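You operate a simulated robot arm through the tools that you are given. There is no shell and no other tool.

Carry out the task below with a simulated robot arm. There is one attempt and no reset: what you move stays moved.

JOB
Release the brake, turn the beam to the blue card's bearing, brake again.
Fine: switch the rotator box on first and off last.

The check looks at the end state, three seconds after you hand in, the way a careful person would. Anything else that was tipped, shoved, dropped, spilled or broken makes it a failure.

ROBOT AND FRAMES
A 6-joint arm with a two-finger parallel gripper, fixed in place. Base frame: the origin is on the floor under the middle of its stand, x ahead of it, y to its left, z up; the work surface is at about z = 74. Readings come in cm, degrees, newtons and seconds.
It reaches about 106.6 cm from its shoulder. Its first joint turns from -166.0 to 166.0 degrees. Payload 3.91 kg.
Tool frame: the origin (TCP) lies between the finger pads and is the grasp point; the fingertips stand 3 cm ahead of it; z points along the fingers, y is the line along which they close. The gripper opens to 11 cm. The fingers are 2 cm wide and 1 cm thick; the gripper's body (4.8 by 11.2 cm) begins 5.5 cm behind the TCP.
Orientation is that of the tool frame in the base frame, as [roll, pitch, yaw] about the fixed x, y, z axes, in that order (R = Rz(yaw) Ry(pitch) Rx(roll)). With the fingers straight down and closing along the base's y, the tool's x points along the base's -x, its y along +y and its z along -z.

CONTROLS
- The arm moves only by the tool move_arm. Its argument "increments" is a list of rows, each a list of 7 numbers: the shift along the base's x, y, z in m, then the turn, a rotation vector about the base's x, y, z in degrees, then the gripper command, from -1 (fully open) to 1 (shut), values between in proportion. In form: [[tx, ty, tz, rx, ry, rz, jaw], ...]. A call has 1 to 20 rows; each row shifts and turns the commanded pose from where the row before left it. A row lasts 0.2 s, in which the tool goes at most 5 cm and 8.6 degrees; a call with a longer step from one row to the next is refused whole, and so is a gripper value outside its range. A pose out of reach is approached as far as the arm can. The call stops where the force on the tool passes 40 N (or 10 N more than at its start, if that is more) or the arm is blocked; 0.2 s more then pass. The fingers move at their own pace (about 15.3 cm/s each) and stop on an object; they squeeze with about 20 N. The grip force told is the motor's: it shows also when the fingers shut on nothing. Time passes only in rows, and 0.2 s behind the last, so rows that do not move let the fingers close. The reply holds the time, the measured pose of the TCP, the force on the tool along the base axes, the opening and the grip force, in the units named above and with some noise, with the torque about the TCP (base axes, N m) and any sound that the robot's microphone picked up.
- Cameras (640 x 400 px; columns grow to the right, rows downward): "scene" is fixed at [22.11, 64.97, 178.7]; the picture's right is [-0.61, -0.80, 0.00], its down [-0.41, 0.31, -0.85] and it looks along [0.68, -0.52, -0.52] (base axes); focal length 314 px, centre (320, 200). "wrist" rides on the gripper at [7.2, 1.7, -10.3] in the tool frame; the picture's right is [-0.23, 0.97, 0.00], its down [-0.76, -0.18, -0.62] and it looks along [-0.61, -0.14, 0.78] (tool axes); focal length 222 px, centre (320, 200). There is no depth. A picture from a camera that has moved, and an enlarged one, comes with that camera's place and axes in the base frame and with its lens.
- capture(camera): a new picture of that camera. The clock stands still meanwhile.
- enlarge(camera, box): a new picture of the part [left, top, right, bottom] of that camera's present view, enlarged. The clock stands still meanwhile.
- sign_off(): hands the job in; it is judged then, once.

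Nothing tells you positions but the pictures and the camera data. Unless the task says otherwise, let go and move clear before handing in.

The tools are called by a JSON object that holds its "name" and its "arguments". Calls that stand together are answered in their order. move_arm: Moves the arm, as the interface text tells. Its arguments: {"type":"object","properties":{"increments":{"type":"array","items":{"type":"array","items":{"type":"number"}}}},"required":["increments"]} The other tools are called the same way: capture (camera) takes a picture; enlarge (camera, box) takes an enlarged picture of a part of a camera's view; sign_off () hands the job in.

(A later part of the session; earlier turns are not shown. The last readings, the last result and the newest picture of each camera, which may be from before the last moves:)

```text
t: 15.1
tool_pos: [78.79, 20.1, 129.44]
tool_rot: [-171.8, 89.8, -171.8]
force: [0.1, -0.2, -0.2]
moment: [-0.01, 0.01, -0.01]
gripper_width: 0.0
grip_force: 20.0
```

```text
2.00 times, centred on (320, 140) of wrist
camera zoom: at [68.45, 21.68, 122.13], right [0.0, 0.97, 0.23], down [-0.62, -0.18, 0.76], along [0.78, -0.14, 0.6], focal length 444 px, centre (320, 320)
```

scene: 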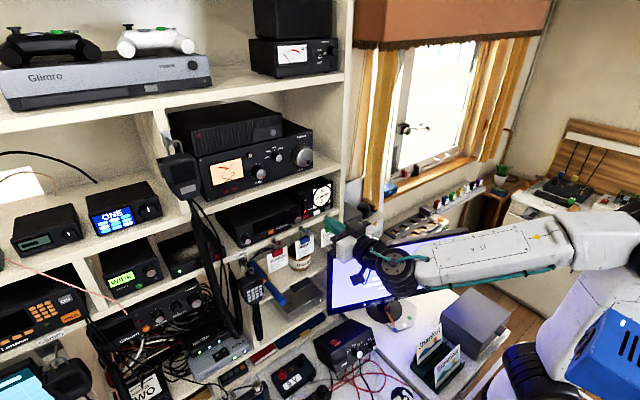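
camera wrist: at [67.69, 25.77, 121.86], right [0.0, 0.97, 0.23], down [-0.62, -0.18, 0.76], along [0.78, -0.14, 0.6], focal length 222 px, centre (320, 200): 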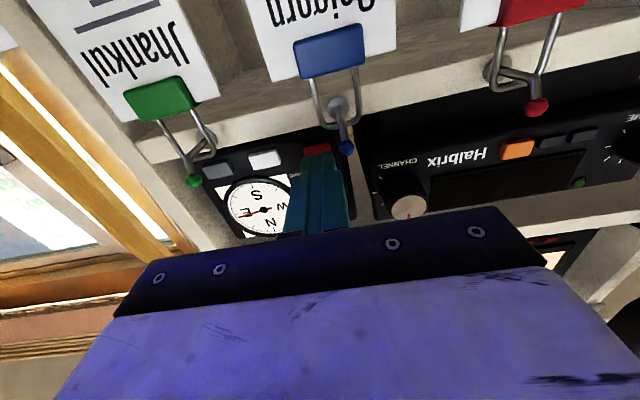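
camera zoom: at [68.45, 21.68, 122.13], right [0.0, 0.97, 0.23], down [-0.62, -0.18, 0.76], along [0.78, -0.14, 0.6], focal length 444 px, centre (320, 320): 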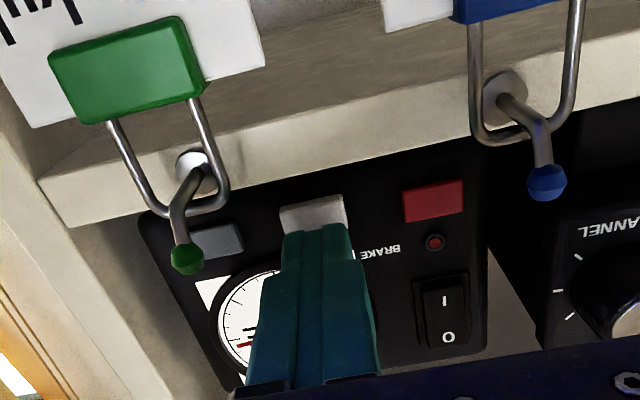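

I'm aligned on the white button with the brake lamp out. I'll give it a brief press to see which way and how fast the needle turns.

{"name": "move_arm", "arguments": {"increments": [[0.004, 0, 0, 0, 0, 0, 1], [0.001, 0, 0, 0, 0, 0, 1], [0.001, 0, 0, 0, 0, 0, 1], [-0.006, 0, 0, 0, 0, 0, 1]]}}

{"name": "enlarge", "arguments": {"camera": "scene", "box": [298, 180, 336, 222]}}

```text
t: 16.1
tool_pos: [78.9, 19.94, 129.18]
tool_rot: [-169.3, 89.7, -169.5]
force: [-0.1, -0.3, -0.6]
moment: [0.02, 0.02, -0.04]
gripper_width: 0.0
grip_force: 19.8
heard: click
```

```text
9.52 times, centred on (317, 201) of scene
camera zoom: at [22.11, 64.97, 178.7], right [-0.61, -0.8, 0.0], down [-0.41, 0.31, -0.85], along [0.68, -0.52, -0.52], focal length 2986 px, centre (349, 190)
```

zoom: 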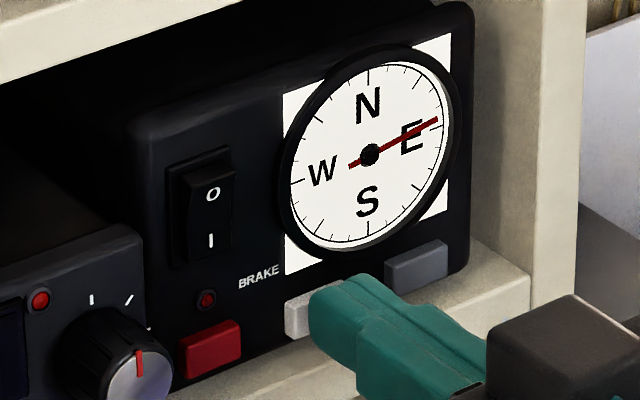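

The button clicked, but the needle barely moved in that short press. I'll hold it for about one second and look again.

{"name": "move_arm", "arguments": {"increments": [[0.004, 0, 0, 0, 0, 0, 1], [0.002, 0, 0, 0, 0, 0, 1], [0, 0, 0, 0, 0, 0, 1], [0, 0, 0, 0, 0, 0, 1], [0, 0, 0, 0, 0, 0, 1], [0, 0, 0, 0, 0, 0, 1]]}}

{"name": "enlarge", "arguments": {"camera": "scene", "box": [298, 180, 336, 222]}}

```text
t: 17.5
tool_pos: [79.38, 19.98, 129.21]
tool_rot: [-178.4, 89.8, -178.4]
force: [-1.8, 0.5, 0.4]
moment: [0.02, -0.01, 0.02]
gripper_width: 0.0
grip_force: 19.9
heard: click
```

```text
9.52 times, centred on (317, 201) of scene
camera zoom: at [22.11, 64.97, 178.7], right [-0.61, -0.8, 0.0], down [-0.41, 0.31, -0.85], along [0.68, -0.52, -0.52], focal length 2986 px, centre (349, 190)
```

zoom: 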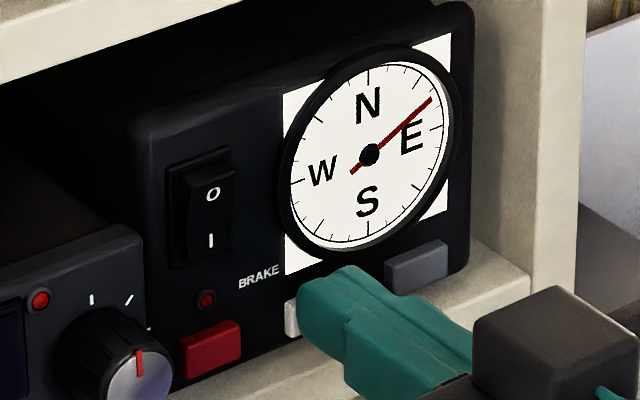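

White turns the beam counter-clockwise via north, about 17° per second, which is the short way to north-west. I'm still holding the button; I'll hold another 3 s and re-measure.

{"name": "move_arm", "arguments": {"increments": [[0, 0, 0, 0, 0, 0, 1], [0, 0, 0, 0, 0, 0, 1], [0, 0, 0, 0, 0, 0, 1], [0, 0, 0, 0, 0, 0, 1], [0, 0, 0, 0, 0, 0, 1], [0, 0, 0, 0, 0, 0, 1], [0, 0, 0, 0, 0, 0, 1], [0, 0, 0, 0, 0, 0, 1], [0, 0, 0, 0, 0, 0, 1], [0, 0, 0, 0, 0, 0, 1], [0, 0, 0, 0, 0, 0, 1], [0, 0, 0, 0, 0, 0, 1], [0, 0, 0, 0, 0, 0, 1], [0, 0, 0, 0, 0, 0, 1]]}}

{"name": "enlarge", "arguments": {"camera": "scene", "box": [298, 180, 336, 222]}}

```text
t: 20.5
tool_pos: [79.37, 19.97, 129.26]
tool_rot: [-178.5, 89.8, -178.6]
force: [-1.7, -0.1, -0.4]
moment: [-0.02, 0.01, -0.03]
gripper_width: 0.0
grip_force: 19.9
```

```text
9.52 times, centred on (317, 201) of scene
camera zoom: at [22.11, 64.97, 178.7], right [-0.61, -0.8, 0.0], down [-0.41, 0.31, -0.85], along [0.68, -0.52, -0.52], focal length 2986 px, centre (349, 190)
```

zoom: 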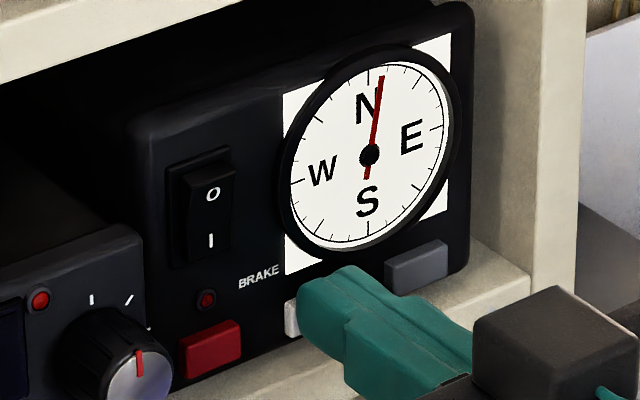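

The needle is now about 8–9° east of north, moving about 18° per second. I'll hold 2.2 s more to get close to, but short of, north-west.

{"name": "move_arm", "arguments": {"increments": [[0, 0, 0, 0, 0, 0, 1], [0, 0, 0, 0, 0, 0, 1], [0, 0, 0, 0, 0, 0, 1], [0, 0, 0, 0, 0, 0, 1], [0, 0, 0, 0, 0, 0, 1], [0, 0, 0, 0, 0, 0, 1], [0, 0, 0, 0, 0, 0, 1], [0, 0, 0, 0, 0, 0, 1], [0, 0, 0, 0, 0, 0, 1], [-0.006, 0, 0, 0, 0, 0, 1]]}}

{"name": "enlarge", "arguments": {"camera": "scene", "box": [298, 180, 336, 222]}}

{"name": "enlarge", "arguments": {"camera": "scene", "box": [312, 182, 332, 210]}}

```text
t: 22.7
tool_pos: [78.78, 20.02, 129.26]
tool_rot: [-166.7, 89.8, -166.7]
force: [-0.9, 0.2, -0.3]
moment: [0.02, 0.0, -0.01]
gripper_width: 0.0
grip_force: 20.0
```

```text
9.52 times, centred on (317, 201) of scene
camera zoom: at [22.11, 64.97, 178.7], right [-0.61, -0.8, 0.0], down [-0.41, 0.31, -0.85], along [0.68, -0.52, -0.52], focal length 2986 px, centre (349, 190)
```

zoom: 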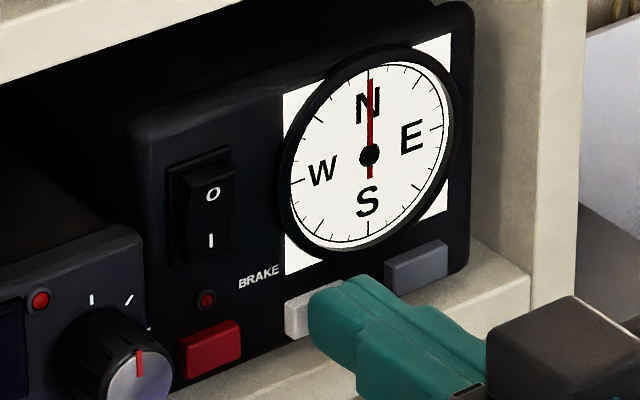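

```text
14.29 times, centred on (322, 196) of scene
camera zoom: at [22.11, 64.97, 178.7], right [-0.61, -0.8, 0.0], down [-0.41, 0.31, -0.85], along [0.68, -0.52, -0.52], focal length 4479 px, centre (291, 257)
```

zoom: 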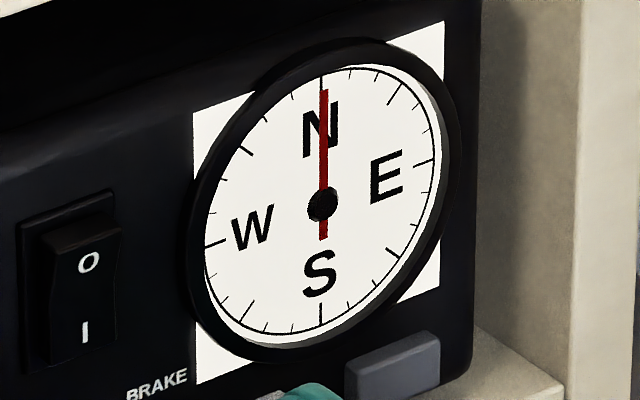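

The needle stopped exactly at north, so there's an end stop there and counter-clockwise can't reach north-west. I'll go the other way with the grey button, moving over to it while keeping clear of the green hook's ball.

{"name": "move_arm", "arguments": {"increments": [[-0.02, 0, 0, 0, 0, 0, 1], [-0.02, 0, 0, 0, 0, 0, 1], [0, -0.02, 0, 0, 0, 0, 1], [0, -0.021, 0, 0, 0, 0, 1], [0, 0, 0, 0, 0, 0, 1]]}}

{"name": "capture", "arguments": {"camera": "wrist"}}

{"name": "enlarge", "arguments": {"camera": "wrist", "box": [220, 40, 420, 240]}}

{"name": "enlarge", "arguments": {"camera": "scene", "box": [288, 170, 352, 230]}}

```text
t: 23.9
tool_pos: [74.88, 15.92, 129.25]
tool_rot: [-175.5, 89.8, -175.6]
force: [-0.3, -1.3, -0.5]
moment: [0.01, 0.0, -0.02]
gripper_width: 0.0
grip_force: 20.2
```

```text
taken
camera wrist: at [64.46, 17.53, 122.05], right [0.0, 0.97, 0.23], down [-0.62, -0.18, 0.76], along [0.78, -0.14, 0.6], focal length 222 px, centre (320, 200)
```

wrist: 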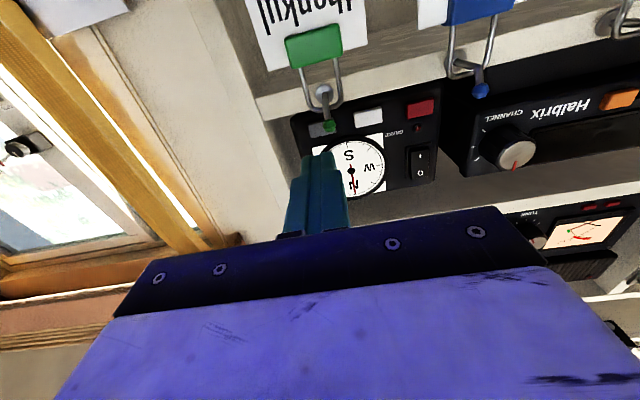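

```text
2.00 times, centred on (320, 140) of wrist
camera zoom: at [64.46, 17.53, 122.05], right [0.0, 0.97, 0.23], down [-0.62, -0.18, 0.76], along [0.78, -0.14, 0.6], focal length 444 px, centre (320, 320)
```

zoom: 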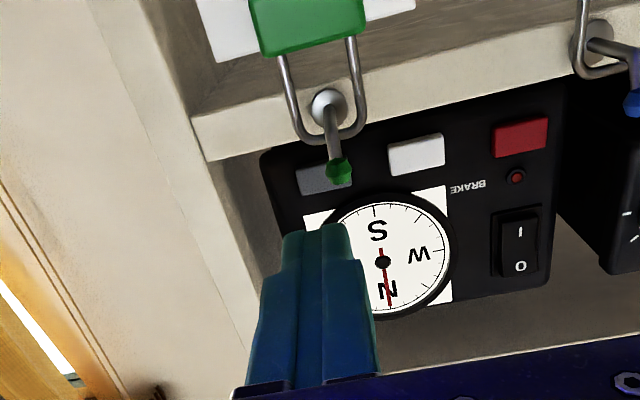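

```text
6.67 times, centred on (320, 200) of scene
camera zoom: at [22.11, 64.97, 178.7], right [-0.61, -0.8, 0.0], down [-0.41, 0.31, -0.85], along [0.68, -0.52, -0.52], focal length 2090 px, centre (320, 200)
```

zoom: 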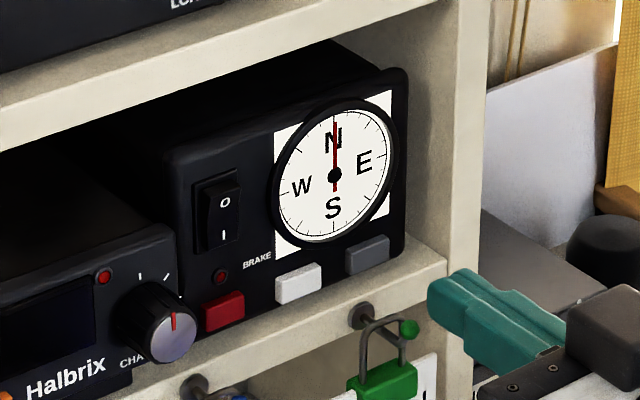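

The ball of the green hook sits just below the finger's path, so I'll check the finger's shape and vertical clearance before moving in.

{"name": "enlarge", "arguments": {"camera": "scene", "box": [324, 200, 364, 240]}}

{"name": "enlarge", "arguments": {"camera": "wrist", "box": [270, 100, 370, 240]}}

```text
10.00 times, centred on (344, 220) of scene
camera zoom: at [22.11, 64.97, 178.7], right [-0.61, -0.8, 0.0], down [-0.41, 0.31, -0.85], along [0.68, -0.52, -0.52], focal length 3135 px, centre (80, 0)
```

zoom: 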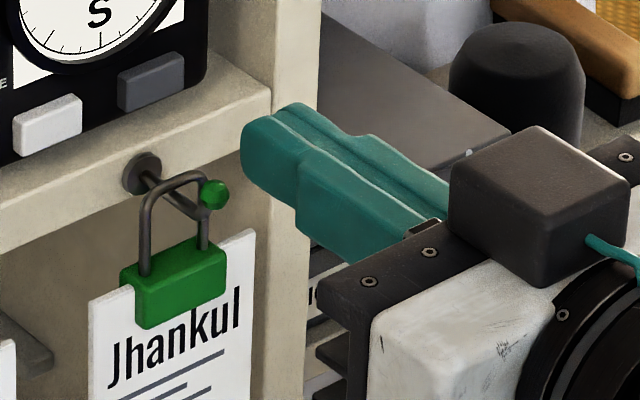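

```text
2.86 times, centred on (320, 170) of wrist
camera zoom: at [64.46, 17.53, 122.05], right [0.0, 0.97, 0.23], down [-0.62, -0.18, 0.76], along [0.78, -0.14, 0.6], focal length 635 px, centre (320, 286)
```

zoom: 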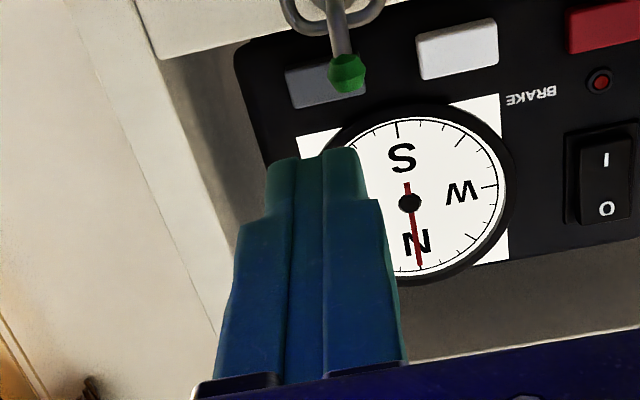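

The fingers keep the same height along their length and only widen sideways, so about 5 mm remains above the green ball. I'll nudge slightly outward and up, then move in to just short of the grey button.

{"name": "move_arm", "arguments": {"increments": [[0, -0.003, 0.001, 0, 0, 0, 1], [0.01, 0, 0, 0, 0, 0, 1], [0.01, 0, 0, 0, 0, 0, 1], [0.01, 0, 0, 0, 0, 0, 1], [0.009, 0, 0, 0, 0, 0, 1], [0, 0, 0, 0, 0, 0, 1]]}}

{"name": "enlarge", "arguments": {"camera": "wrist", "box": [270, 60, 370, 200]}}

{"name": "enlarge", "arguments": {"camera": "scene", "box": [306, 184, 346, 224]}}

```text
t: 25.3
tool_pos: [78.71, 15.62, 129.32]
tool_rot: [175.5, 89.8, 175.5]
force: [1.1, 0.5, 0.0]
moment: [-0.03, -0.03, 0.01]
gripper_width: 0.01
grip_force: 19.8
```

```text
2.86 times, centred on (320, 130) of wrist
camera zoom: at [68.37, 17.25, 122.17], right [0.0, 0.97, 0.23], down [-0.62, -0.18, 0.76], along [0.78, -0.14, 0.6], focal length 635 px, centre (320, 400)
```

zoom: 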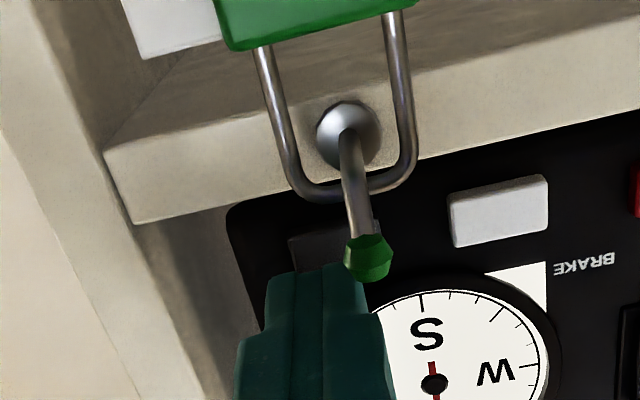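

```text
10.00 times, centred on (326, 204) of scene
camera zoom: at [22.11, 64.97, 178.7], right [-0.61, -0.8, 0.0], down [-0.41, 0.31, -0.85], along [0.68, -0.52, -0.52], focal length 3135 px, centre (260, 160)
```

zoom: 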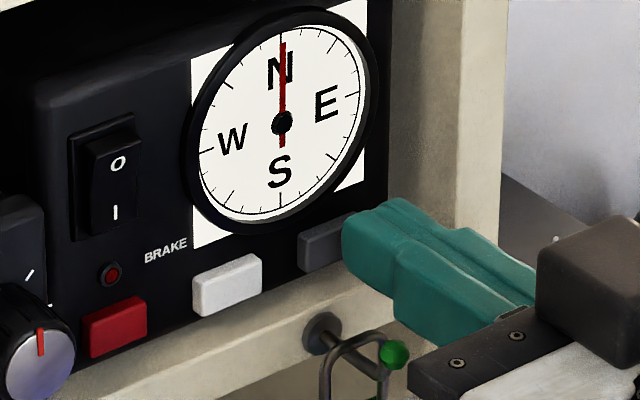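

No contact with the hook, and the tip is about 6 mm off the grey button. I'll press and hold it for about a second and check the direction.

{"name": "move_arm", "arguments": {"increments": [[0.004, 0, 0, 0, 0, 0, 1], [0.002, 0, 0, 0, 0, 0, 1], [0.001, 0, 0, 0, 0, 0, 1], [0, 0, 0, 0, 0, 0, 1], [0, 0, 0, 0, 0, 0, 1], [0, 0, 0, 0, 0, 0, 1]]}}

{"name": "enlarge", "arguments": {"camera": "scene", "box": [306, 184, 346, 224]}}

```text
t: 26.7
tool_pos: [79.4, 15.46, 129.38]
tool_rot: [-177.9, 89.8, -177.9]
force: [-1.5, 0.7, -1.5]
moment: [0.0, 0.04, 0.03]
gripper_width: 0.01
grip_force: 20.5
heard: click
```

```text
10.00 times, centred on (326, 204) of scene
camera zoom: at [22.11, 64.97, 178.7], right [-0.61, -0.8, 0.0], down [-0.41, 0.31, -0.85], along [0.68, -0.52, -0.52], focal length 3135 px, centre (260, 160)
```

zoom: 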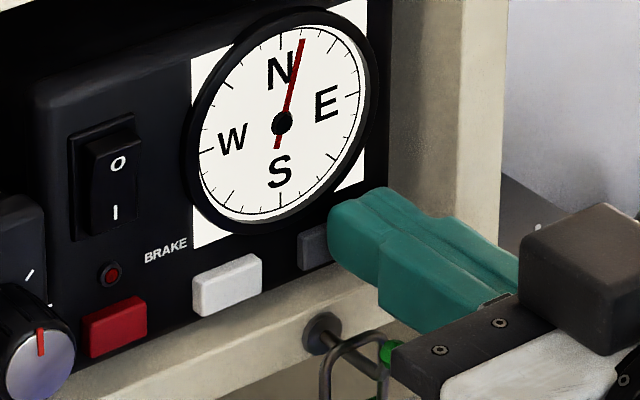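

Grey turns clockwise, towards E, S, W and then NW. I'll keep holding in measured stretches, watching the needle between them.

{"name": "move_arm", "arguments": {"increments": [[0, 0, 0, 0, 0, 0, 1], [0, 0, 0, 0, 0, 0, 1], [0, 0, 0, 0, 0, 0, 1], [0, 0, 0, 0, 0, 0, 1], [0, 0, 0, 0, 0, 0, 1], [0, 0, 0, 0, 0, 0, 1], [0, 0, 0, 0, 0, 0, 1], [0, 0, 0, 0, 0, 0, 1], [0, 0, 0, 0, 0, 0, 1], [0, 0, 0, 0, 0, 0, 1], [0, 0, 0, 0, 0, 0, 1], [0, 0, 0, 0, 0, 0, 1], [0, 0, 0, 0, 0, 0, 1], [0, 0, 0, 0, 0, 0, 1], [0, 0, 0, 0, 0, 0, 1], [0, 0, 0, 0, 0, 0, 1], [0, 0, 0, 0, 0, 0, 1], [0, 0, 0, 0, 0, 0, 1], [0, 0, 0, 0, 0, 0, 1], [0, 0, 0, 0, 0, 0, 1]]}}

{"name": "enlarge", "arguments": {"camera": "scene", "box": [306, 184, 346, 224]}}

```text
t: 30.9
tool_pos: [79.37, 15.57, 129.29]
tool_rot: [-179.5, 89.9, -179.6]
force: [-2.1, -0.1, -0.2]
moment: [0.02, 0.01, -0.04]
gripper_width: 0.0
grip_force: 20.6
```

```text
10.00 times, centred on (326, 204) of scene
camera zoom: at [22.11, 64.97, 178.7], right [-0.61, -0.8, 0.0], down [-0.41, 0.31, -0.85], along [0.68, -0.52, -0.52], focal length 3135 px, centre (260, 160)
```

zoom: 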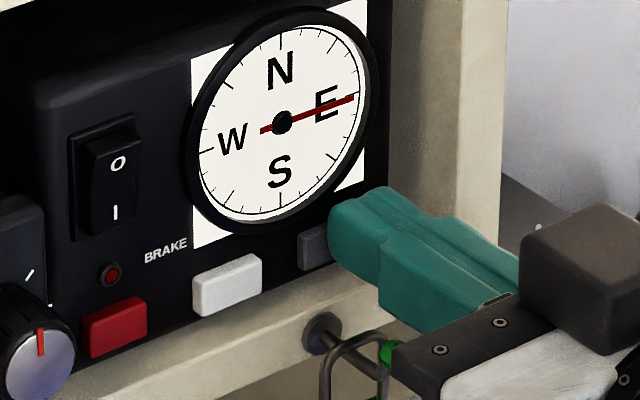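

The needle is at about 94°, turning about 19° per second. I'll continue holding.

{"name": "move_arm", "arguments": {"increments": [[0, 0, 0, 0, 0, 0, 1], [0, 0, 0, 0, 0, 0, 1], [0, 0, 0, 0, 0, 0, 1], [0, 0, 0, 0, 0, 0, 1], [0, 0, 0, 0, 0, 0, 1], [0, 0, 0, 0, 0, 0, 1], [0, 0, 0, 0, 0, 0, 1], [0, 0, 0, 0, 0, 0, 1], [0, 0, 0, 0, 0, 0, 1], [0, 0, 0, 0, 0, 0, 1], [0, 0, 0, 0, 0, 0, 1], [0, 0, 0, 0, 0, 0, 1], [0, 0, 0, 0, 0, 0, 1], [0, 0, 0, 0, 0, 0, 1], [0, 0, 0, 0, 0, 0, 1], [0, 0, 0, 0, 0, 0, 1], [0, 0, 0, 0, 0, 0, 1], [0, 0, 0, 0, 0, 0, 1], [0, 0, 0, 0, 0, 0, 1], [0, 0, 0, 0, 0, 0, 1]]}}

{"name": "enlarge", "arguments": {"camera": "scene", "box": [306, 184, 346, 224]}}

```text
t: 35.1
tool_pos: [79.43, 15.57, 129.34]
tool_rot: [-179.2, 89.8, -179.2]
force: [-1.8, -0.7, -0.3]
moment: [0.0, 0.0, -0.02]
gripper_width: 0.01
grip_force: 19.8
```

```text
10.00 times, centred on (326, 204) of scene
camera zoom: at [22.11, 64.97, 178.7], right [-0.61, -0.8, 0.0], down [-0.41, 0.31, -0.85], along [0.68, -0.52, -0.52], focal length 3135 px, centre (260, 160)
```

zoom: 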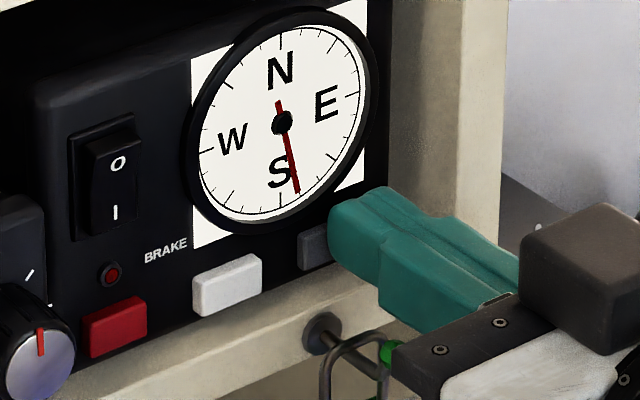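

The needle is at about 167°, so about 18° per second overall and 148° to go. I'll continue.

{"name": "move_arm", "arguments": {"increments": [[0, 0, 0, 0, 0, 0, 1], [0, 0, 0, 0, 0, 0, 1], [0, 0, 0, 0, 0, 0, 1], [0, 0, 0, 0, 0, 0, 1], [0, 0, 0, 0, 0, 0, 1], [0, 0, 0, 0, 0, 0, 1], [0, 0, 0, 0, 0, 0, 1], [0, 0, 0, 0, 0, 0, 1], [0, 0, 0, 0, 0, 0, 1], [0, 0, 0, 0, 0, 0, 1], [0, 0, 0, 0, 0, 0, 1], [0, 0, 0, 0, 0, 0, 1], [0, 0, 0, 0, 0, 0, 1], [0, 0, 0, 0, 0, 0, 1], [0, 0, 0, 0, 0, 0, 1], [0, 0, 0, 0, 0, 0, 1], [0, 0, 0, 0, 0, 0, 1], [0, 0, 0, 0, 0, 0, 1], [0, 0, 0, 0, 0, 0, 1], [0, 0, 0, 0, 0, 0, 1]]}}

{"name": "enlarge", "arguments": {"camera": "scene", "box": [306, 184, 346, 224]}}

{"name": "enlarge", "arguments": {"camera": "scene", "box": [312, 182, 332, 210]}}

```text
t: 39.3
tool_pos: [79.39, 15.62, 129.22]
tool_rot: [-179.6, 89.7, -179.5]
force: [-1.4, 0.0, 0.5]
moment: [0.07, 0.0, 0.01]
gripper_width: 0.0
grip_force: 19.9
```

```text
10.00 times, centred on (326, 204) of scene
camera zoom: at [22.11, 64.97, 178.7], right [-0.61, -0.8, 0.0], down [-0.41, 0.31, -0.85], along [0.68, -0.52, -0.52], focal length 3135 px, centre (260, 160)
```

zoom: 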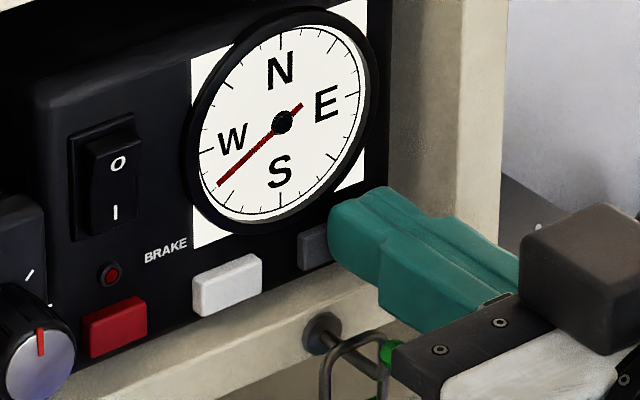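

```text
14.29 times, centred on (322, 196) of scene
camera zoom: at [22.11, 64.97, 178.7], right [-0.61, -0.8, 0.0], down [-0.41, 0.31, -0.85], along [0.68, -0.52, -0.52], focal length 4479 px, centre (291, 257)
```

zoom: 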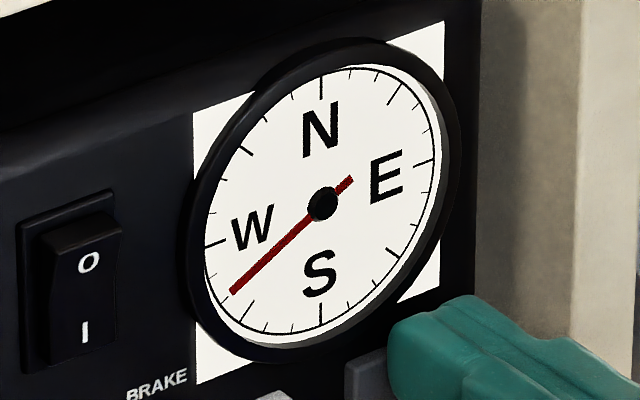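

The needle is at about 242°, with 73° to go (about 4 s). I'll hold 3.2 s more, then finish with short bursts.

{"name": "move_arm", "arguments": {"increments": [[0, 0, 0, 0, 0, 0, 1], [0, 0, 0, 0, 0, 0, 1], [0, 0, 0, 0, 0, 0, 1], [0, 0, 0, 0, 0, 0, 1], [0, 0, 0, 0, 0, 0, 1], [0, 0, 0, 0, 0, 0, 1], [0, 0, 0, 0, 0, 0, 1], [0, 0, 0, 0, 0, 0, 1], [0, 0, 0, 0, 0, 0, 1], [0, 0, 0, 0, 0, 0, 1], [0, 0, 0, 0, 0, 0, 1], [0, 0, 0, 0, 0, 0, 1], [0, 0, 0, 0, 0, 0, 1], [0, 0, 0, 0, 0, 0, 1], [0, 0, 0, 0, 0, 0, 1]]}}

{"name": "enlarge", "arguments": {"camera": "scene", "box": [312, 182, 332, 210]}}

```text
t: 42.5
tool_pos: [79.51, 15.54, 129.29]
tool_rot: [-179.1, 89.9, -179.1]
force: [-2.2, 0.2, -0.1]
moment: [-0.03, 0.02, -0.04]
gripper_width: 0.0
grip_force: 19.7
```

```text
14.29 times, centred on (322, 196) of scene
camera zoom: at [22.11, 64.97, 178.7], right [-0.61, -0.8, 0.0], down [-0.41, 0.31, -0.85], along [0.68, -0.52, -0.52], focal length 4479 px, centre (291, 257)
```

zoom: 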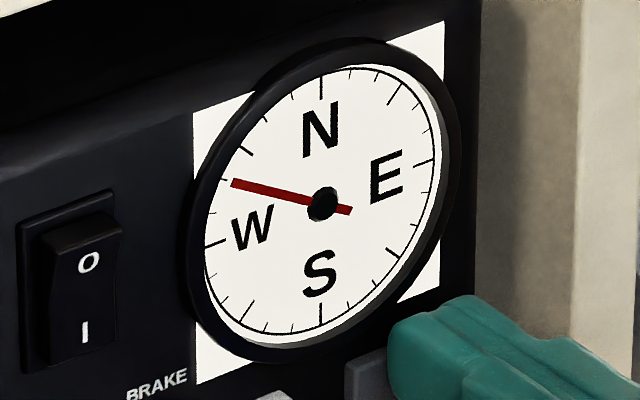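

The needle is exactly on the 300° tick, one 15° tick short of NW. I'll hold a further 0.4 s and then release, to see how much the release adds.

{"name": "move_arm", "arguments": {"increments": [[0, 0, 0, 0, 0, 0, 1], [0, 0, 0, 0, 0, 0, 1], [-0.006, 0, 0, 0, 0, 0, 1], [0, 0, 0, 0, 0, 0, 1]]}}

{"name": "enlarge", "arguments": {"camera": "scene", "box": [312, 182, 332, 210]}}

```text
t: 43.5
tool_pos: [78.93, 15.58, 129.4]
tool_rot: [-179.5, 89.8, -179.3]
force: [0.1, 0.1, 0.6]
moment: [0.01, -0.03, 0.01]
gripper_width: 0.0
grip_force: 20.2
```

```text
14.29 times, centred on (322, 196) of scene
camera zoom: at [22.11, 64.97, 178.7], right [-0.61, -0.8, 0.0], down [-0.41, 0.31, -0.85], along [0.68, -0.52, -0.52], focal length 4479 px, centre (291, 257)
```

zoom: 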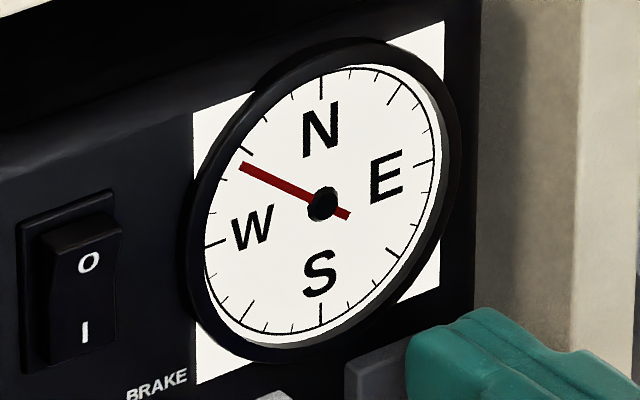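

The needle is at about 307.7°, and release adds almost no extra turn. I need about 7° more (0.4 s), so I'll give a short burst and re-measure.

{"name": "move_arm", "arguments": {"increments": [[0.006, 0, 0, 0, 0, 0, 1], [0, 0, 0, 0, 0, 0, 1], [-0.006, 0, 0, 0, 0, 0, 1], [0, 0, 0, 0, 0, 0, 1]]}}

{"name": "enlarge", "arguments": {"camera": "scene", "box": [312, 182, 332, 210]}}

```text
t: 44.5
tool_pos: [78.82, 15.63, 129.38]
tool_rot: [-177.2, 89.8, -177.2]
force: [0.2, 0.1, 0.4]
moment: [0.0, -0.03, 0.01]
gripper_width: 0.0
grip_force: 20.1
heard: click
```

```text
14.29 times, centred on (322, 196) of scene
camera zoom: at [22.11, 64.97, 178.7], right [-0.61, -0.8, 0.0], down [-0.41, 0.31, -0.85], along [0.68, -0.52, -0.52], focal length 4479 px, centre (291, 257)
```

zoom: 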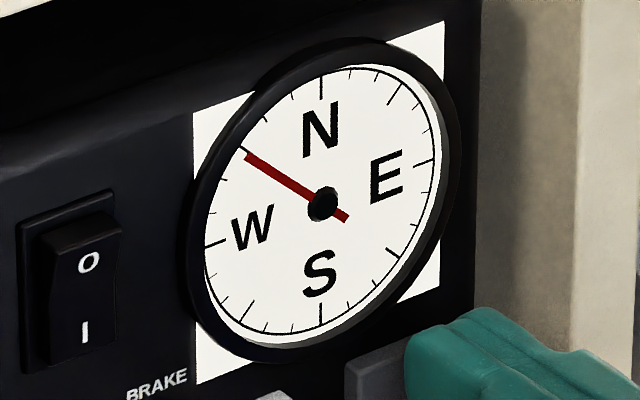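

The needle is now about 313°, right at the NW tick. I'll zoom in further to judge the remaining error.

{"name": "enlarge", "arguments": {"camera": "scene", "box": [314, 188, 326, 200]}}

{"name": "enlarge", "arguments": {"camera": "wrist", "box": [320, 100, 380, 180]}}

```text
16.00 times, centred on (320, 194) of scene
camera zoom: at [22.11, 64.97, 178.7], right [-0.61, -0.8, 0.0], down [-0.41, 0.31, -0.85], along [0.68, -0.52, -0.52], focal length 5016 px, centre (320, 296)
```

zoom: 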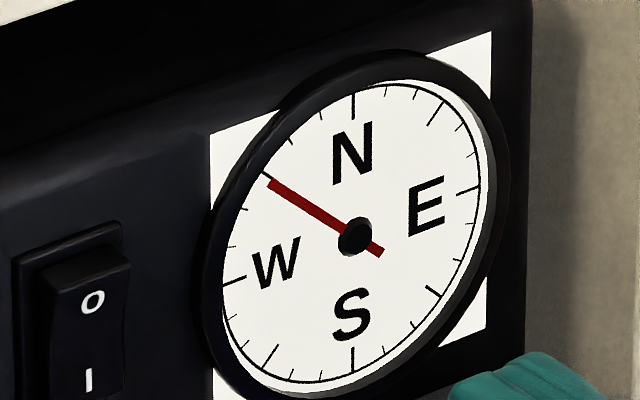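

```text
5.00 times, centred on (350, 140) of wrist
camera zoom: at [68.49, 17.25, 122.2], right [0.0, 0.97, 0.23], down [-0.62, -0.18, 0.76], along [0.78, -0.14, 0.6], focal length 1111 px, centre (170, 500)
```

zoom: 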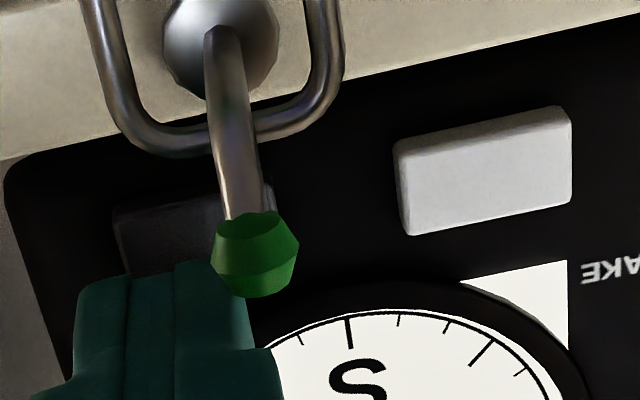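

My measurement gives about 313.5°, roughly 1.5° short of NW. One very brief tap should bring it on.

{"name": "move_arm", "arguments": {"increments": [[0.006, 0, 0, 0, 0, 0, 1], [-0.006, 0, 0, 0, 0, 0, 1], [0, 0, 0, 0, 0, 0, 1]]}}

{"name": "enlarge", "arguments": {"camera": "scene", "box": [314, 188, 326, 200]}}

```text
t: 45.3
tool_pos: [78.94, 15.65, 129.18]
tool_rot: [-177.3, 89.8, -177.3]
force: [-0.8, -0.6, -0.3]
moment: [-0.03, 0.01, 0.04]
gripper_width: 0.0
grip_force: 19.8
heard: click
```

```text
16.00 times, centred on (320, 194) of scene
camera zoom: at [22.11, 64.97, 178.7], right [-0.61, -0.8, 0.0], down [-0.41, 0.31, -0.85], along [0.68, -0.52, -0.52], focal length 5016 px, centre (320, 296)
```

zoom: 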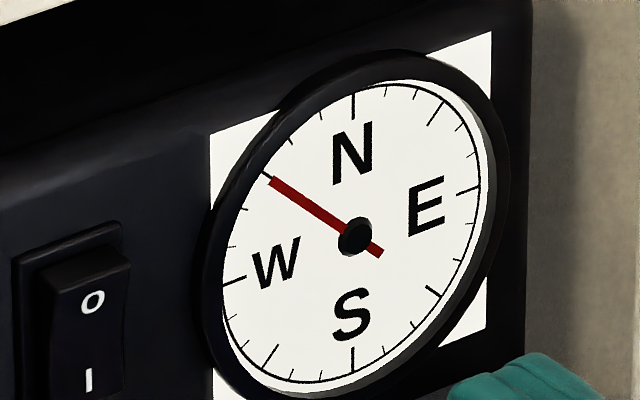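

The needle now lies on the NW tick (about 315°). Next I'll back off, move over to the red BRAKE button and stop just short of it.

{"name": "move_arm", "arguments": {"increments": [[-0.02, 0, 0, 0, 0, 0, 1], [-0.02, 0, 0, 0, 0, 0, 1], [0, 0.027, 0, 0, 0, 0, 1], [0, 0.027, 0, 0, 0, 0, 1], [0, 0.027, 0, 0, 0, 0, 1], [0, 0, 0, 0, 0, 0, 1], [0.02, 0, 0, 0, 0, 0, 1], [0.018, 0, 0, 0, 0, 0, 1], [0, 0, 0, 0, 0, 0, 1]]}}

{"name": "enlarge", "arguments": {"camera": "scene", "box": [298, 180, 336, 222]}}

{"name": "enlarge", "arguments": {"camera": "wrist", "box": [220, 40, 420, 240]}}

```text
t: 47.3
tool_pos: [78.69, 23.59, 129.37]
tool_rot: [176.8, 89.9, 176.9]
force: [-1.1, 0.1, -0.4]
moment: [0.0, 0.0, 0.0]
gripper_width: 0.0
grip_force: 19.7
```

```text
9.52 times, centred on (317, 201) of scene
camera zoom: at [22.11, 64.97, 178.7], right [-0.61, -0.8, 0.0], down [-0.41, 0.31, -0.85], along [0.68, -0.52, -0.52], focal length 2986 px, centre (349, 190)
```

zoom: 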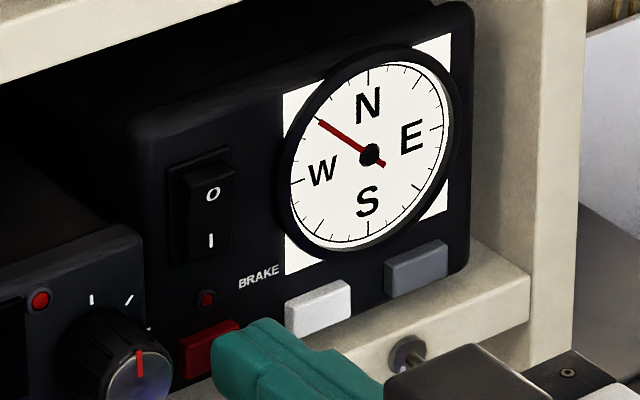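

```text
2.00 times, centred on (320, 140) of wrist
camera zoom: at [68.29, 25.37, 122.14], right [0.0, 0.97, 0.23], down [-0.62, -0.18, 0.76], along [0.78, -0.14, 0.6], focal length 444 px, centre (320, 320)
```

zoom: 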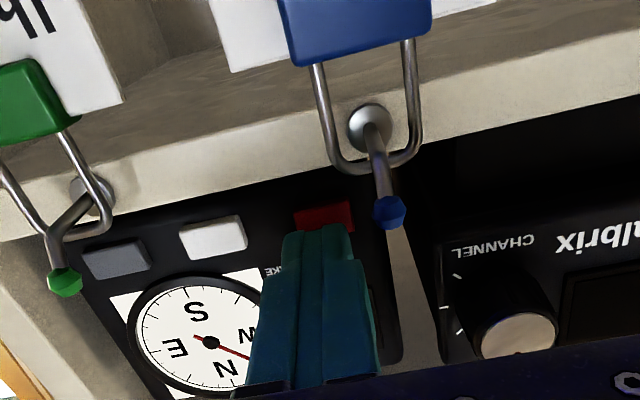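

The needle stays on NW with the lamp out, and I'm aligned on the red button. I'll press it in fine steps until it clicks.

{"name": "move_arm", "arguments": {"increments": [[0.004, 0, 0, 0, 0, 0, 1], [0.001, 0, 0, 0, 0, 0, 1], [0.001, 0, 0, 0, 0, 0, 1], [0.001, 0, 0, 0, 0, 0, 1]]}}

{"name": "enlarge", "arguments": {"camera": "scene", "box": [298, 180, 336, 222]}}

```text
t: 48.3
tool_pos: [79.3, 23.68, 129.3]
tool_rot: [-175.3, 89.8, -175.1]
force: [-0.5, -0.2, 0.0]
moment: [0.03, 0.02, 0.01]
gripper_width: 0.0
grip_force: 20.1
```

```text
9.52 times, centred on (317, 201) of scene
camera zoom: at [22.11, 64.97, 178.7], right [-0.61, -0.8, 0.0], down [-0.41, 0.31, -0.85], along [0.68, -0.52, -0.52], focal length 2986 px, centre (349, 190)
```

zoom: 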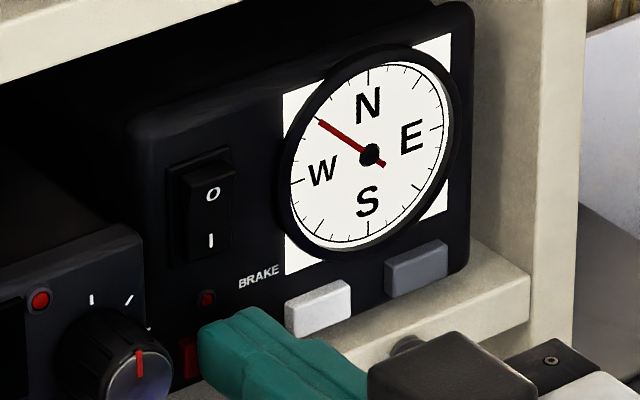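

No click yet and the lamp is still out; I'll press about a millimetre more.

{"name": "move_arm", "arguments": {"increments": [[0.001, 0, 0, 0, 0, 0, 1]]}}

{"name": "enlarge", "arguments": {"camera": "scene", "box": [298, 180, 336, 222]}}

```text
t: 48.7
tool_pos: [79.44, 23.68, 129.44]
tool_rot: [-175.8, 89.8, -175.7]
force: [-1.6, 1.0, -1.0]
moment: [0.01, 0.02, 0.02]
gripper_width: 0.05
grip_force: 19.8
heard: click
```

```text
9.52 times, centred on (317, 201) of scene
camera zoom: at [22.11, 64.97, 178.7], right [-0.61, -0.8, 0.0], down [-0.41, 0.31, -0.85], along [0.68, -0.52, -0.52], focal length 2986 px, centre (349, 190)
```

zoom: 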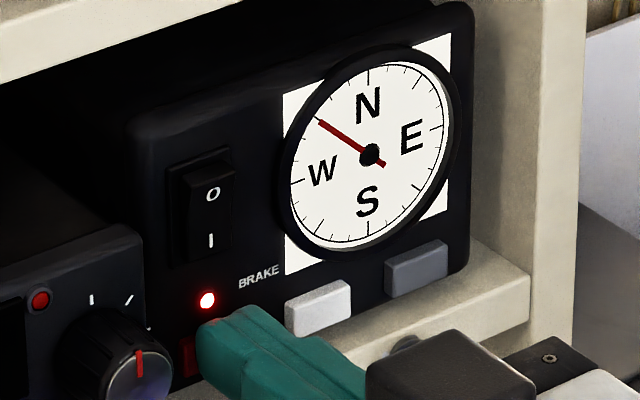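

The brake lamp is lit again with the needle on NW. Now I'll back off and rise to the rocker's upper "O" half to switch the box off.

{"name": "move_arm", "arguments": {"increments": [[-0.02, 0, 0, 0, 0, 0, 1], [-0.03, 0, 0, 0, 0, 0, 1], [0, 0.004, 0.03, 0, 0, 0, 1], [0, 0, 0.029, 0, 0, 0, 1], [0, 0, 0, 0, 0, 0, 1]]}}

{"name": "enlarge", "arguments": {"camera": "scene", "box": [298, 180, 336, 222]}}

{"name": "enlarge", "arguments": {"camera": "wrist", "box": [220, 40, 420, 240]}}

```text
t: 49.9
tool_pos: [74.44, 24.08, 135.31]
tool_rot: [-172.5, 89.8, -172.5]
force: [-0.7, -1.1, -0.2]
moment: [0.01, -0.01, 0.0]
gripper_width: 0.0
grip_force: 19.9
```

```text
9.52 times, centred on (317, 201) of scene
camera zoom: at [22.11, 64.97, 178.7], right [-0.61, -0.8, 0.0], down [-0.41, 0.31, -0.85], along [0.68, -0.52, -0.52], focal length 2986 px, centre (349, 190)
```

zoom: 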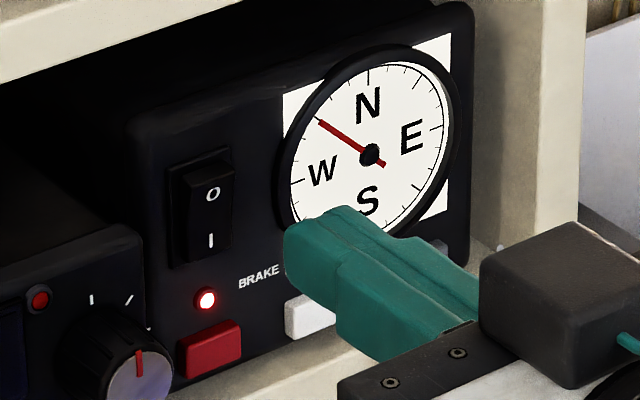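

```text
2.00 times, centred on (320, 140) of wrist
camera zoom: at [64.1, 25.71, 128.17], right [0.0, 0.97, 0.23], down [-0.62, -0.18, 0.76], along [0.78, -0.14, 0.6], focal length 444 px, centre (320, 320)
```

zoom: 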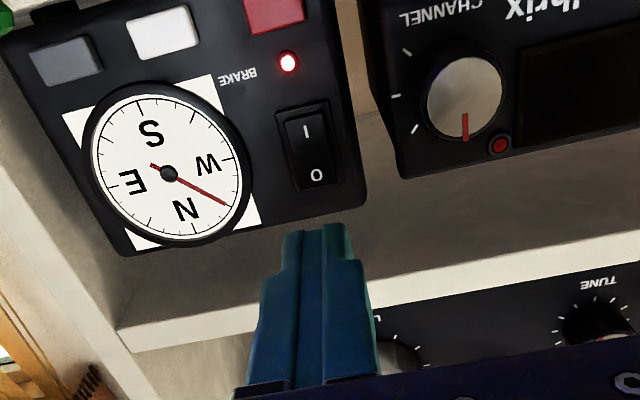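

The brake stays on and the finger is level with the rocker's "O" end. I'll lower by 2 mm and move up close to it.

{"name": "move_arm", "arguments": {"increments": [[0.02, 0, -0.002, 0, 0, 0, 1], [0.016, 0, 0, 0, 0, 0, 1], [0.002, 0, 0, 0, 0, 0, 1], [0.002, 0, 0, 0, 0, 0, 1]]}}

{"name": "enlarge", "arguments": {"camera": "wrist", "box": [220, 40, 420, 240]}}

{"name": "enlarge", "arguments": {"camera": "scene", "box": [298, 180, 336, 222]}}

```text
t: 50.9
tool_pos: [78.47, 24.16, 135.04]
tool_rot: [171.0, 89.9, 170.9]
force: [-0.4, 0.2, -0.1]
moment: [0.0, 0.01, 0.01]
gripper_width: 0.0
grip_force: 19.7
```

```text
2.00 times, centred on (320, 140) of wrist
camera zoom: at [68.1, 25.74, 127.93], right [0.0, 0.97, 0.23], down [-0.62, -0.18, 0.76], along [0.78, -0.14, 0.6], focal length 444 px, centre (320, 320)
```

zoom: 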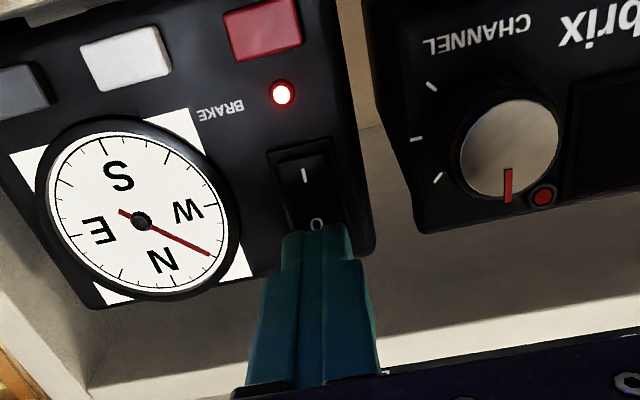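

```text
9.52 times, centred on (317, 201) of scene
camera zoom: at [22.11, 64.97, 178.7], right [-0.61, -0.8, 0.0], down [-0.41, 0.31, -0.85], along [0.68, -0.52, -0.52], focal length 2986 px, centre (349, 190)
```

zoom: 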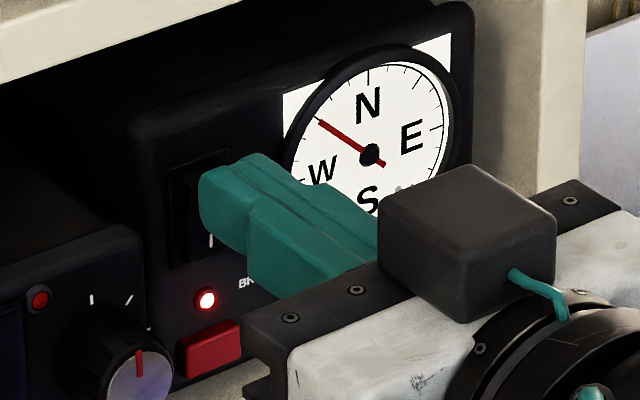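

I'm in line with the "O" half and close to it. I'll press in 1 mm steps until it resists and flips.

{"name": "move_arm", "arguments": {"increments": [[0.001, 0, 0, 0, 0, 0, 1], [0.001, 0, 0, 0, 0, 0, 1], [0.001, 0, 0, 0, 0, 0, 1], [0.001, 0, 0, 0, 0, 0, 1], [0.001, 0, 0, 0, 0, 0, 1], [0.001, 0, 0, 0, 0, 0, 1]]}}

{"name": "enlarge", "arguments": {"camera": "wrist", "box": [220, 40, 420, 240]}}

```text
t: 52.3
tool_pos: [79.03, 24.17, 135.01]
tool_rot: [-176.3, 89.8, -176.3]
force: [-0.5, 0.4, 1.1]
moment: [-0.01, 0.0, 0.0]
gripper_width: 0.0
grip_force: 20.6
```

```text
2.00 times, centred on (320, 140) of wrist
camera zoom: at [68.71, 25.76, 127.87], right [0.0, 0.97, 0.23], down [-0.62, -0.18, 0.76], along [0.78, -0.14, 0.6], focal length 444 px, centre (320, 320)
```

zoom: 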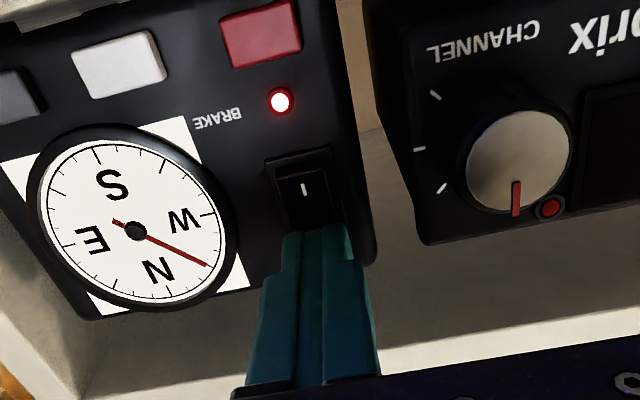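

Very little force so far. I'll press one more millimetre and then check.

{"name": "move_arm", "arguments": {"increments": [[0.001, 0, 0, 0, 0, 0, 1]]}}

{"name": "enlarge", "arguments": {"camera": "wrist", "box": [270, 80, 370, 180]}}

```text
t: 52.7
tool_pos: [79.14, 24.24, 134.98]
tool_rot: [-177.4, 89.8, -177.3]
force: [-12.9, -2.5, -2.7]
moment: [0.0, 0.25, -0.1]
gripper_width: 0.02
grip_force: 20.3
```

```text
4.00 times, centred on (320, 130) of wrist
camera zoom: at [68.73, 25.76, 127.9], right [0.0, 0.97, 0.23], down [-0.62, -0.18, 0.76], along [0.78, -0.14, 0.6], focal length 888 px, centre (320, 480)
```

zoom: 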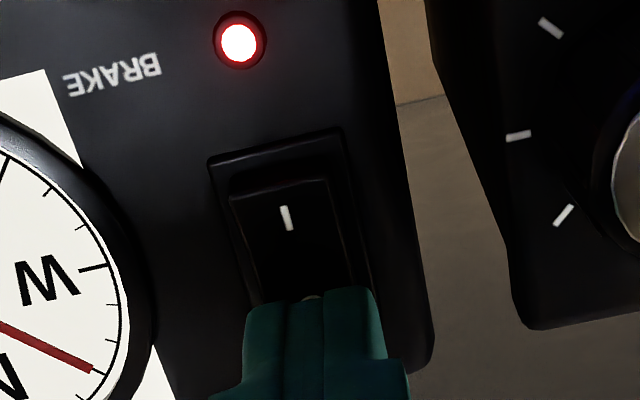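

The "I" end now stands proud and resistance has risen to about 13 N, so the rocker looks flipped. I'll back off well clear and inspect.

{"name": "move_arm", "arguments": {"increments": [[-0.01, 0, 0, 0, 0, 0, 1], [-0.03, 0, 0, 0, 0, 0, 1], [-0.04, 0, 0, 0, 0, 0, 1], [-0.04, 0, 0, 0, 0, 0, 1], [-0.04, 0, 0, 0, 0, 0, 1], [0, 0, 0, 0, 0, 0, 1]]}}

{"name": "enlarge", "arguments": {"camera": "scene", "box": [298, 180, 336, 222]}}

{"name": "capture", "arguments": {"camera": "scene"}}

{"name": "capture", "arguments": {"camera": "wrist"}}

```text
t: 54.1
tool_pos: [63.05, 24.01, 135.13]
tool_rot: [-170.7, 89.7, -170.5]
force: [-0.4, 0.2, 0.5]
moment: [0.01, -0.01, -0.02]
gripper_width: 0.0
grip_force: 19.6
```

```text
9.52 times, centred on (317, 201) of scene
camera zoom: at [22.11, 64.97, 178.7], right [-0.61, -0.8, 0.0], down [-0.41, 0.31, -0.85], along [0.68, -0.52, -0.52], focal length 2986 px, centre (349, 190)
```

zoom: 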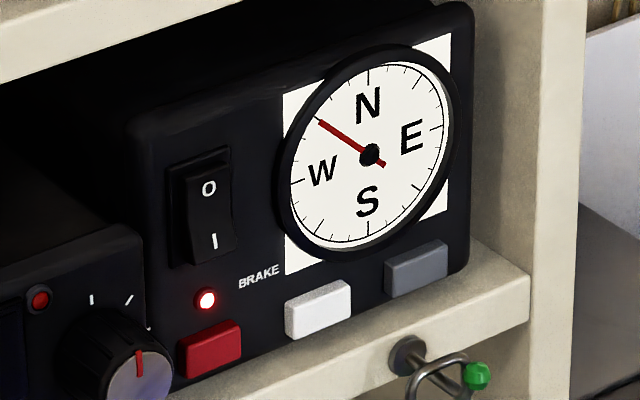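

```text
taken
```

scene: 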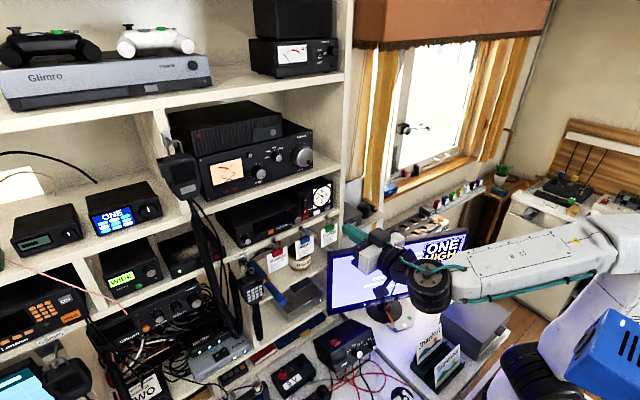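

```text
taken
camera wrist: at [52.71, 25.73, 127.86], right [0.0, 0.97, 0.23], down [-0.62, -0.18, 0.76], along [0.78, -0.14, 0.6], focal length 222 px, centre (320, 200)
```

wrist: 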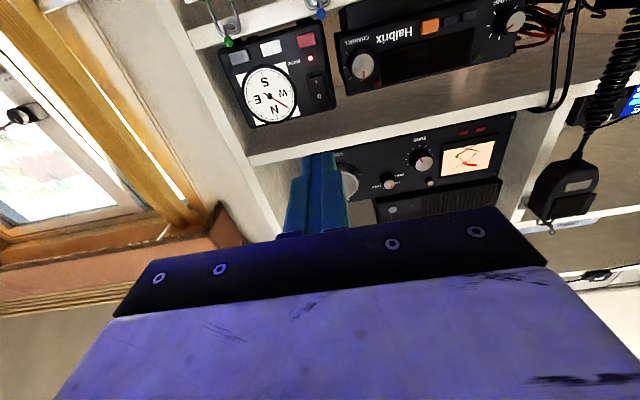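

The rocker is back to its starting "O" position, the brake lamp is lit and the needle sits on NW. I'll make a last close check of the dial and the hanging cards, and draw back a little further.

{"name": "move_arm", "arguments": {"increments": [[-0.04, 0, 0.02, 0, 0, 0, 1], [-0.04, 0, 0.02, 0, 0, 0, 1], [0, 0, 0, 0, 0, 0, 1], [0, 0, 0, 0, 0, 0, 1]]}}

{"name": "enlarge", "arguments": {"camera": "scene", "box": [314, 188, 326, 200]}}

{"name": "enlarge", "arguments": {"camera": "scene", "box": [260, 210, 350, 280]}}

{"name": "enlarge", "arguments": {"camera": "wrist", "box": [200, 0, 400, 130]}}

```text
t: 55.1
tool_pos: [55.05, 24.07, 138.97]
tool_rot: [177.7, 89.8, 177.8]
force: [-0.1, -0.1, -0.5]
moment: [0.0, -0.03, 0.02]
gripper_width: 0.01
grip_force: 20.1
```

```text
16.00 times, centred on (320, 194) of scene
camera zoom: at [22.11, 64.97, 178.7], right [-0.61, -0.8, 0.0], down [-0.41, 0.31, -0.85], along [0.68, -0.52, -0.52], focal length 5016 px, centre (320, 296)
```

zoom: 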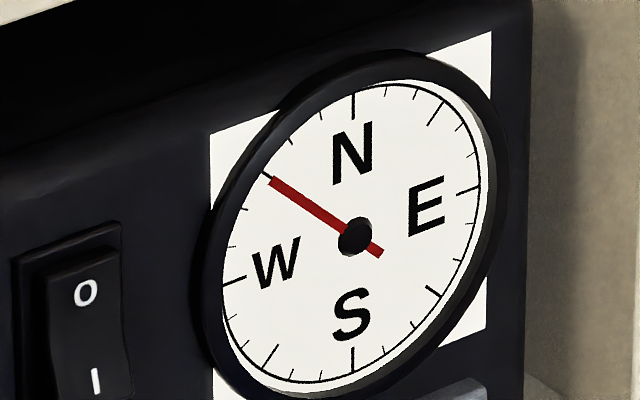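

```text
5.71 times, centred on (305, 245) of scene
camera zoom: at [22.11, 64.97, 178.7], right [-0.61, -0.8, 0.0], down [-0.41, 0.31, -0.85], along [0.68, -0.52, -0.52], focal length 1792 px, centre (406, -57)
```

zoom: 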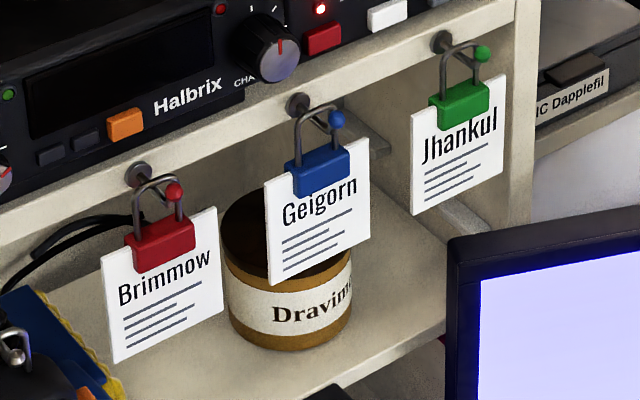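

```text
3.08 times, centred on (300, 65) of wrist
camera zoom: at [44.73, 25.67, 131.85], right [0.0, 0.97, 0.23], down [-0.62, -0.18, 0.76], along [0.78, -0.14, 0.6], focal length 684 px, centre (382, 615)
```

zoom: 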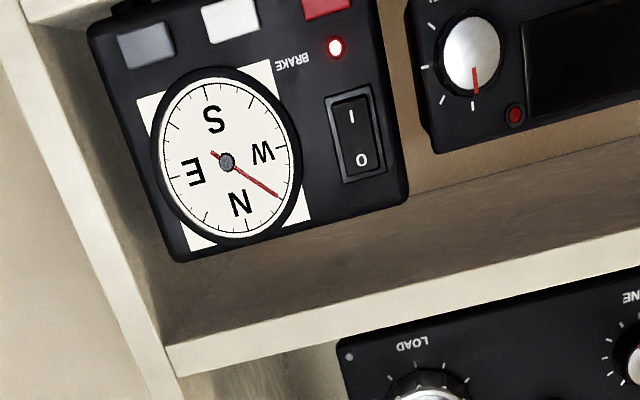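

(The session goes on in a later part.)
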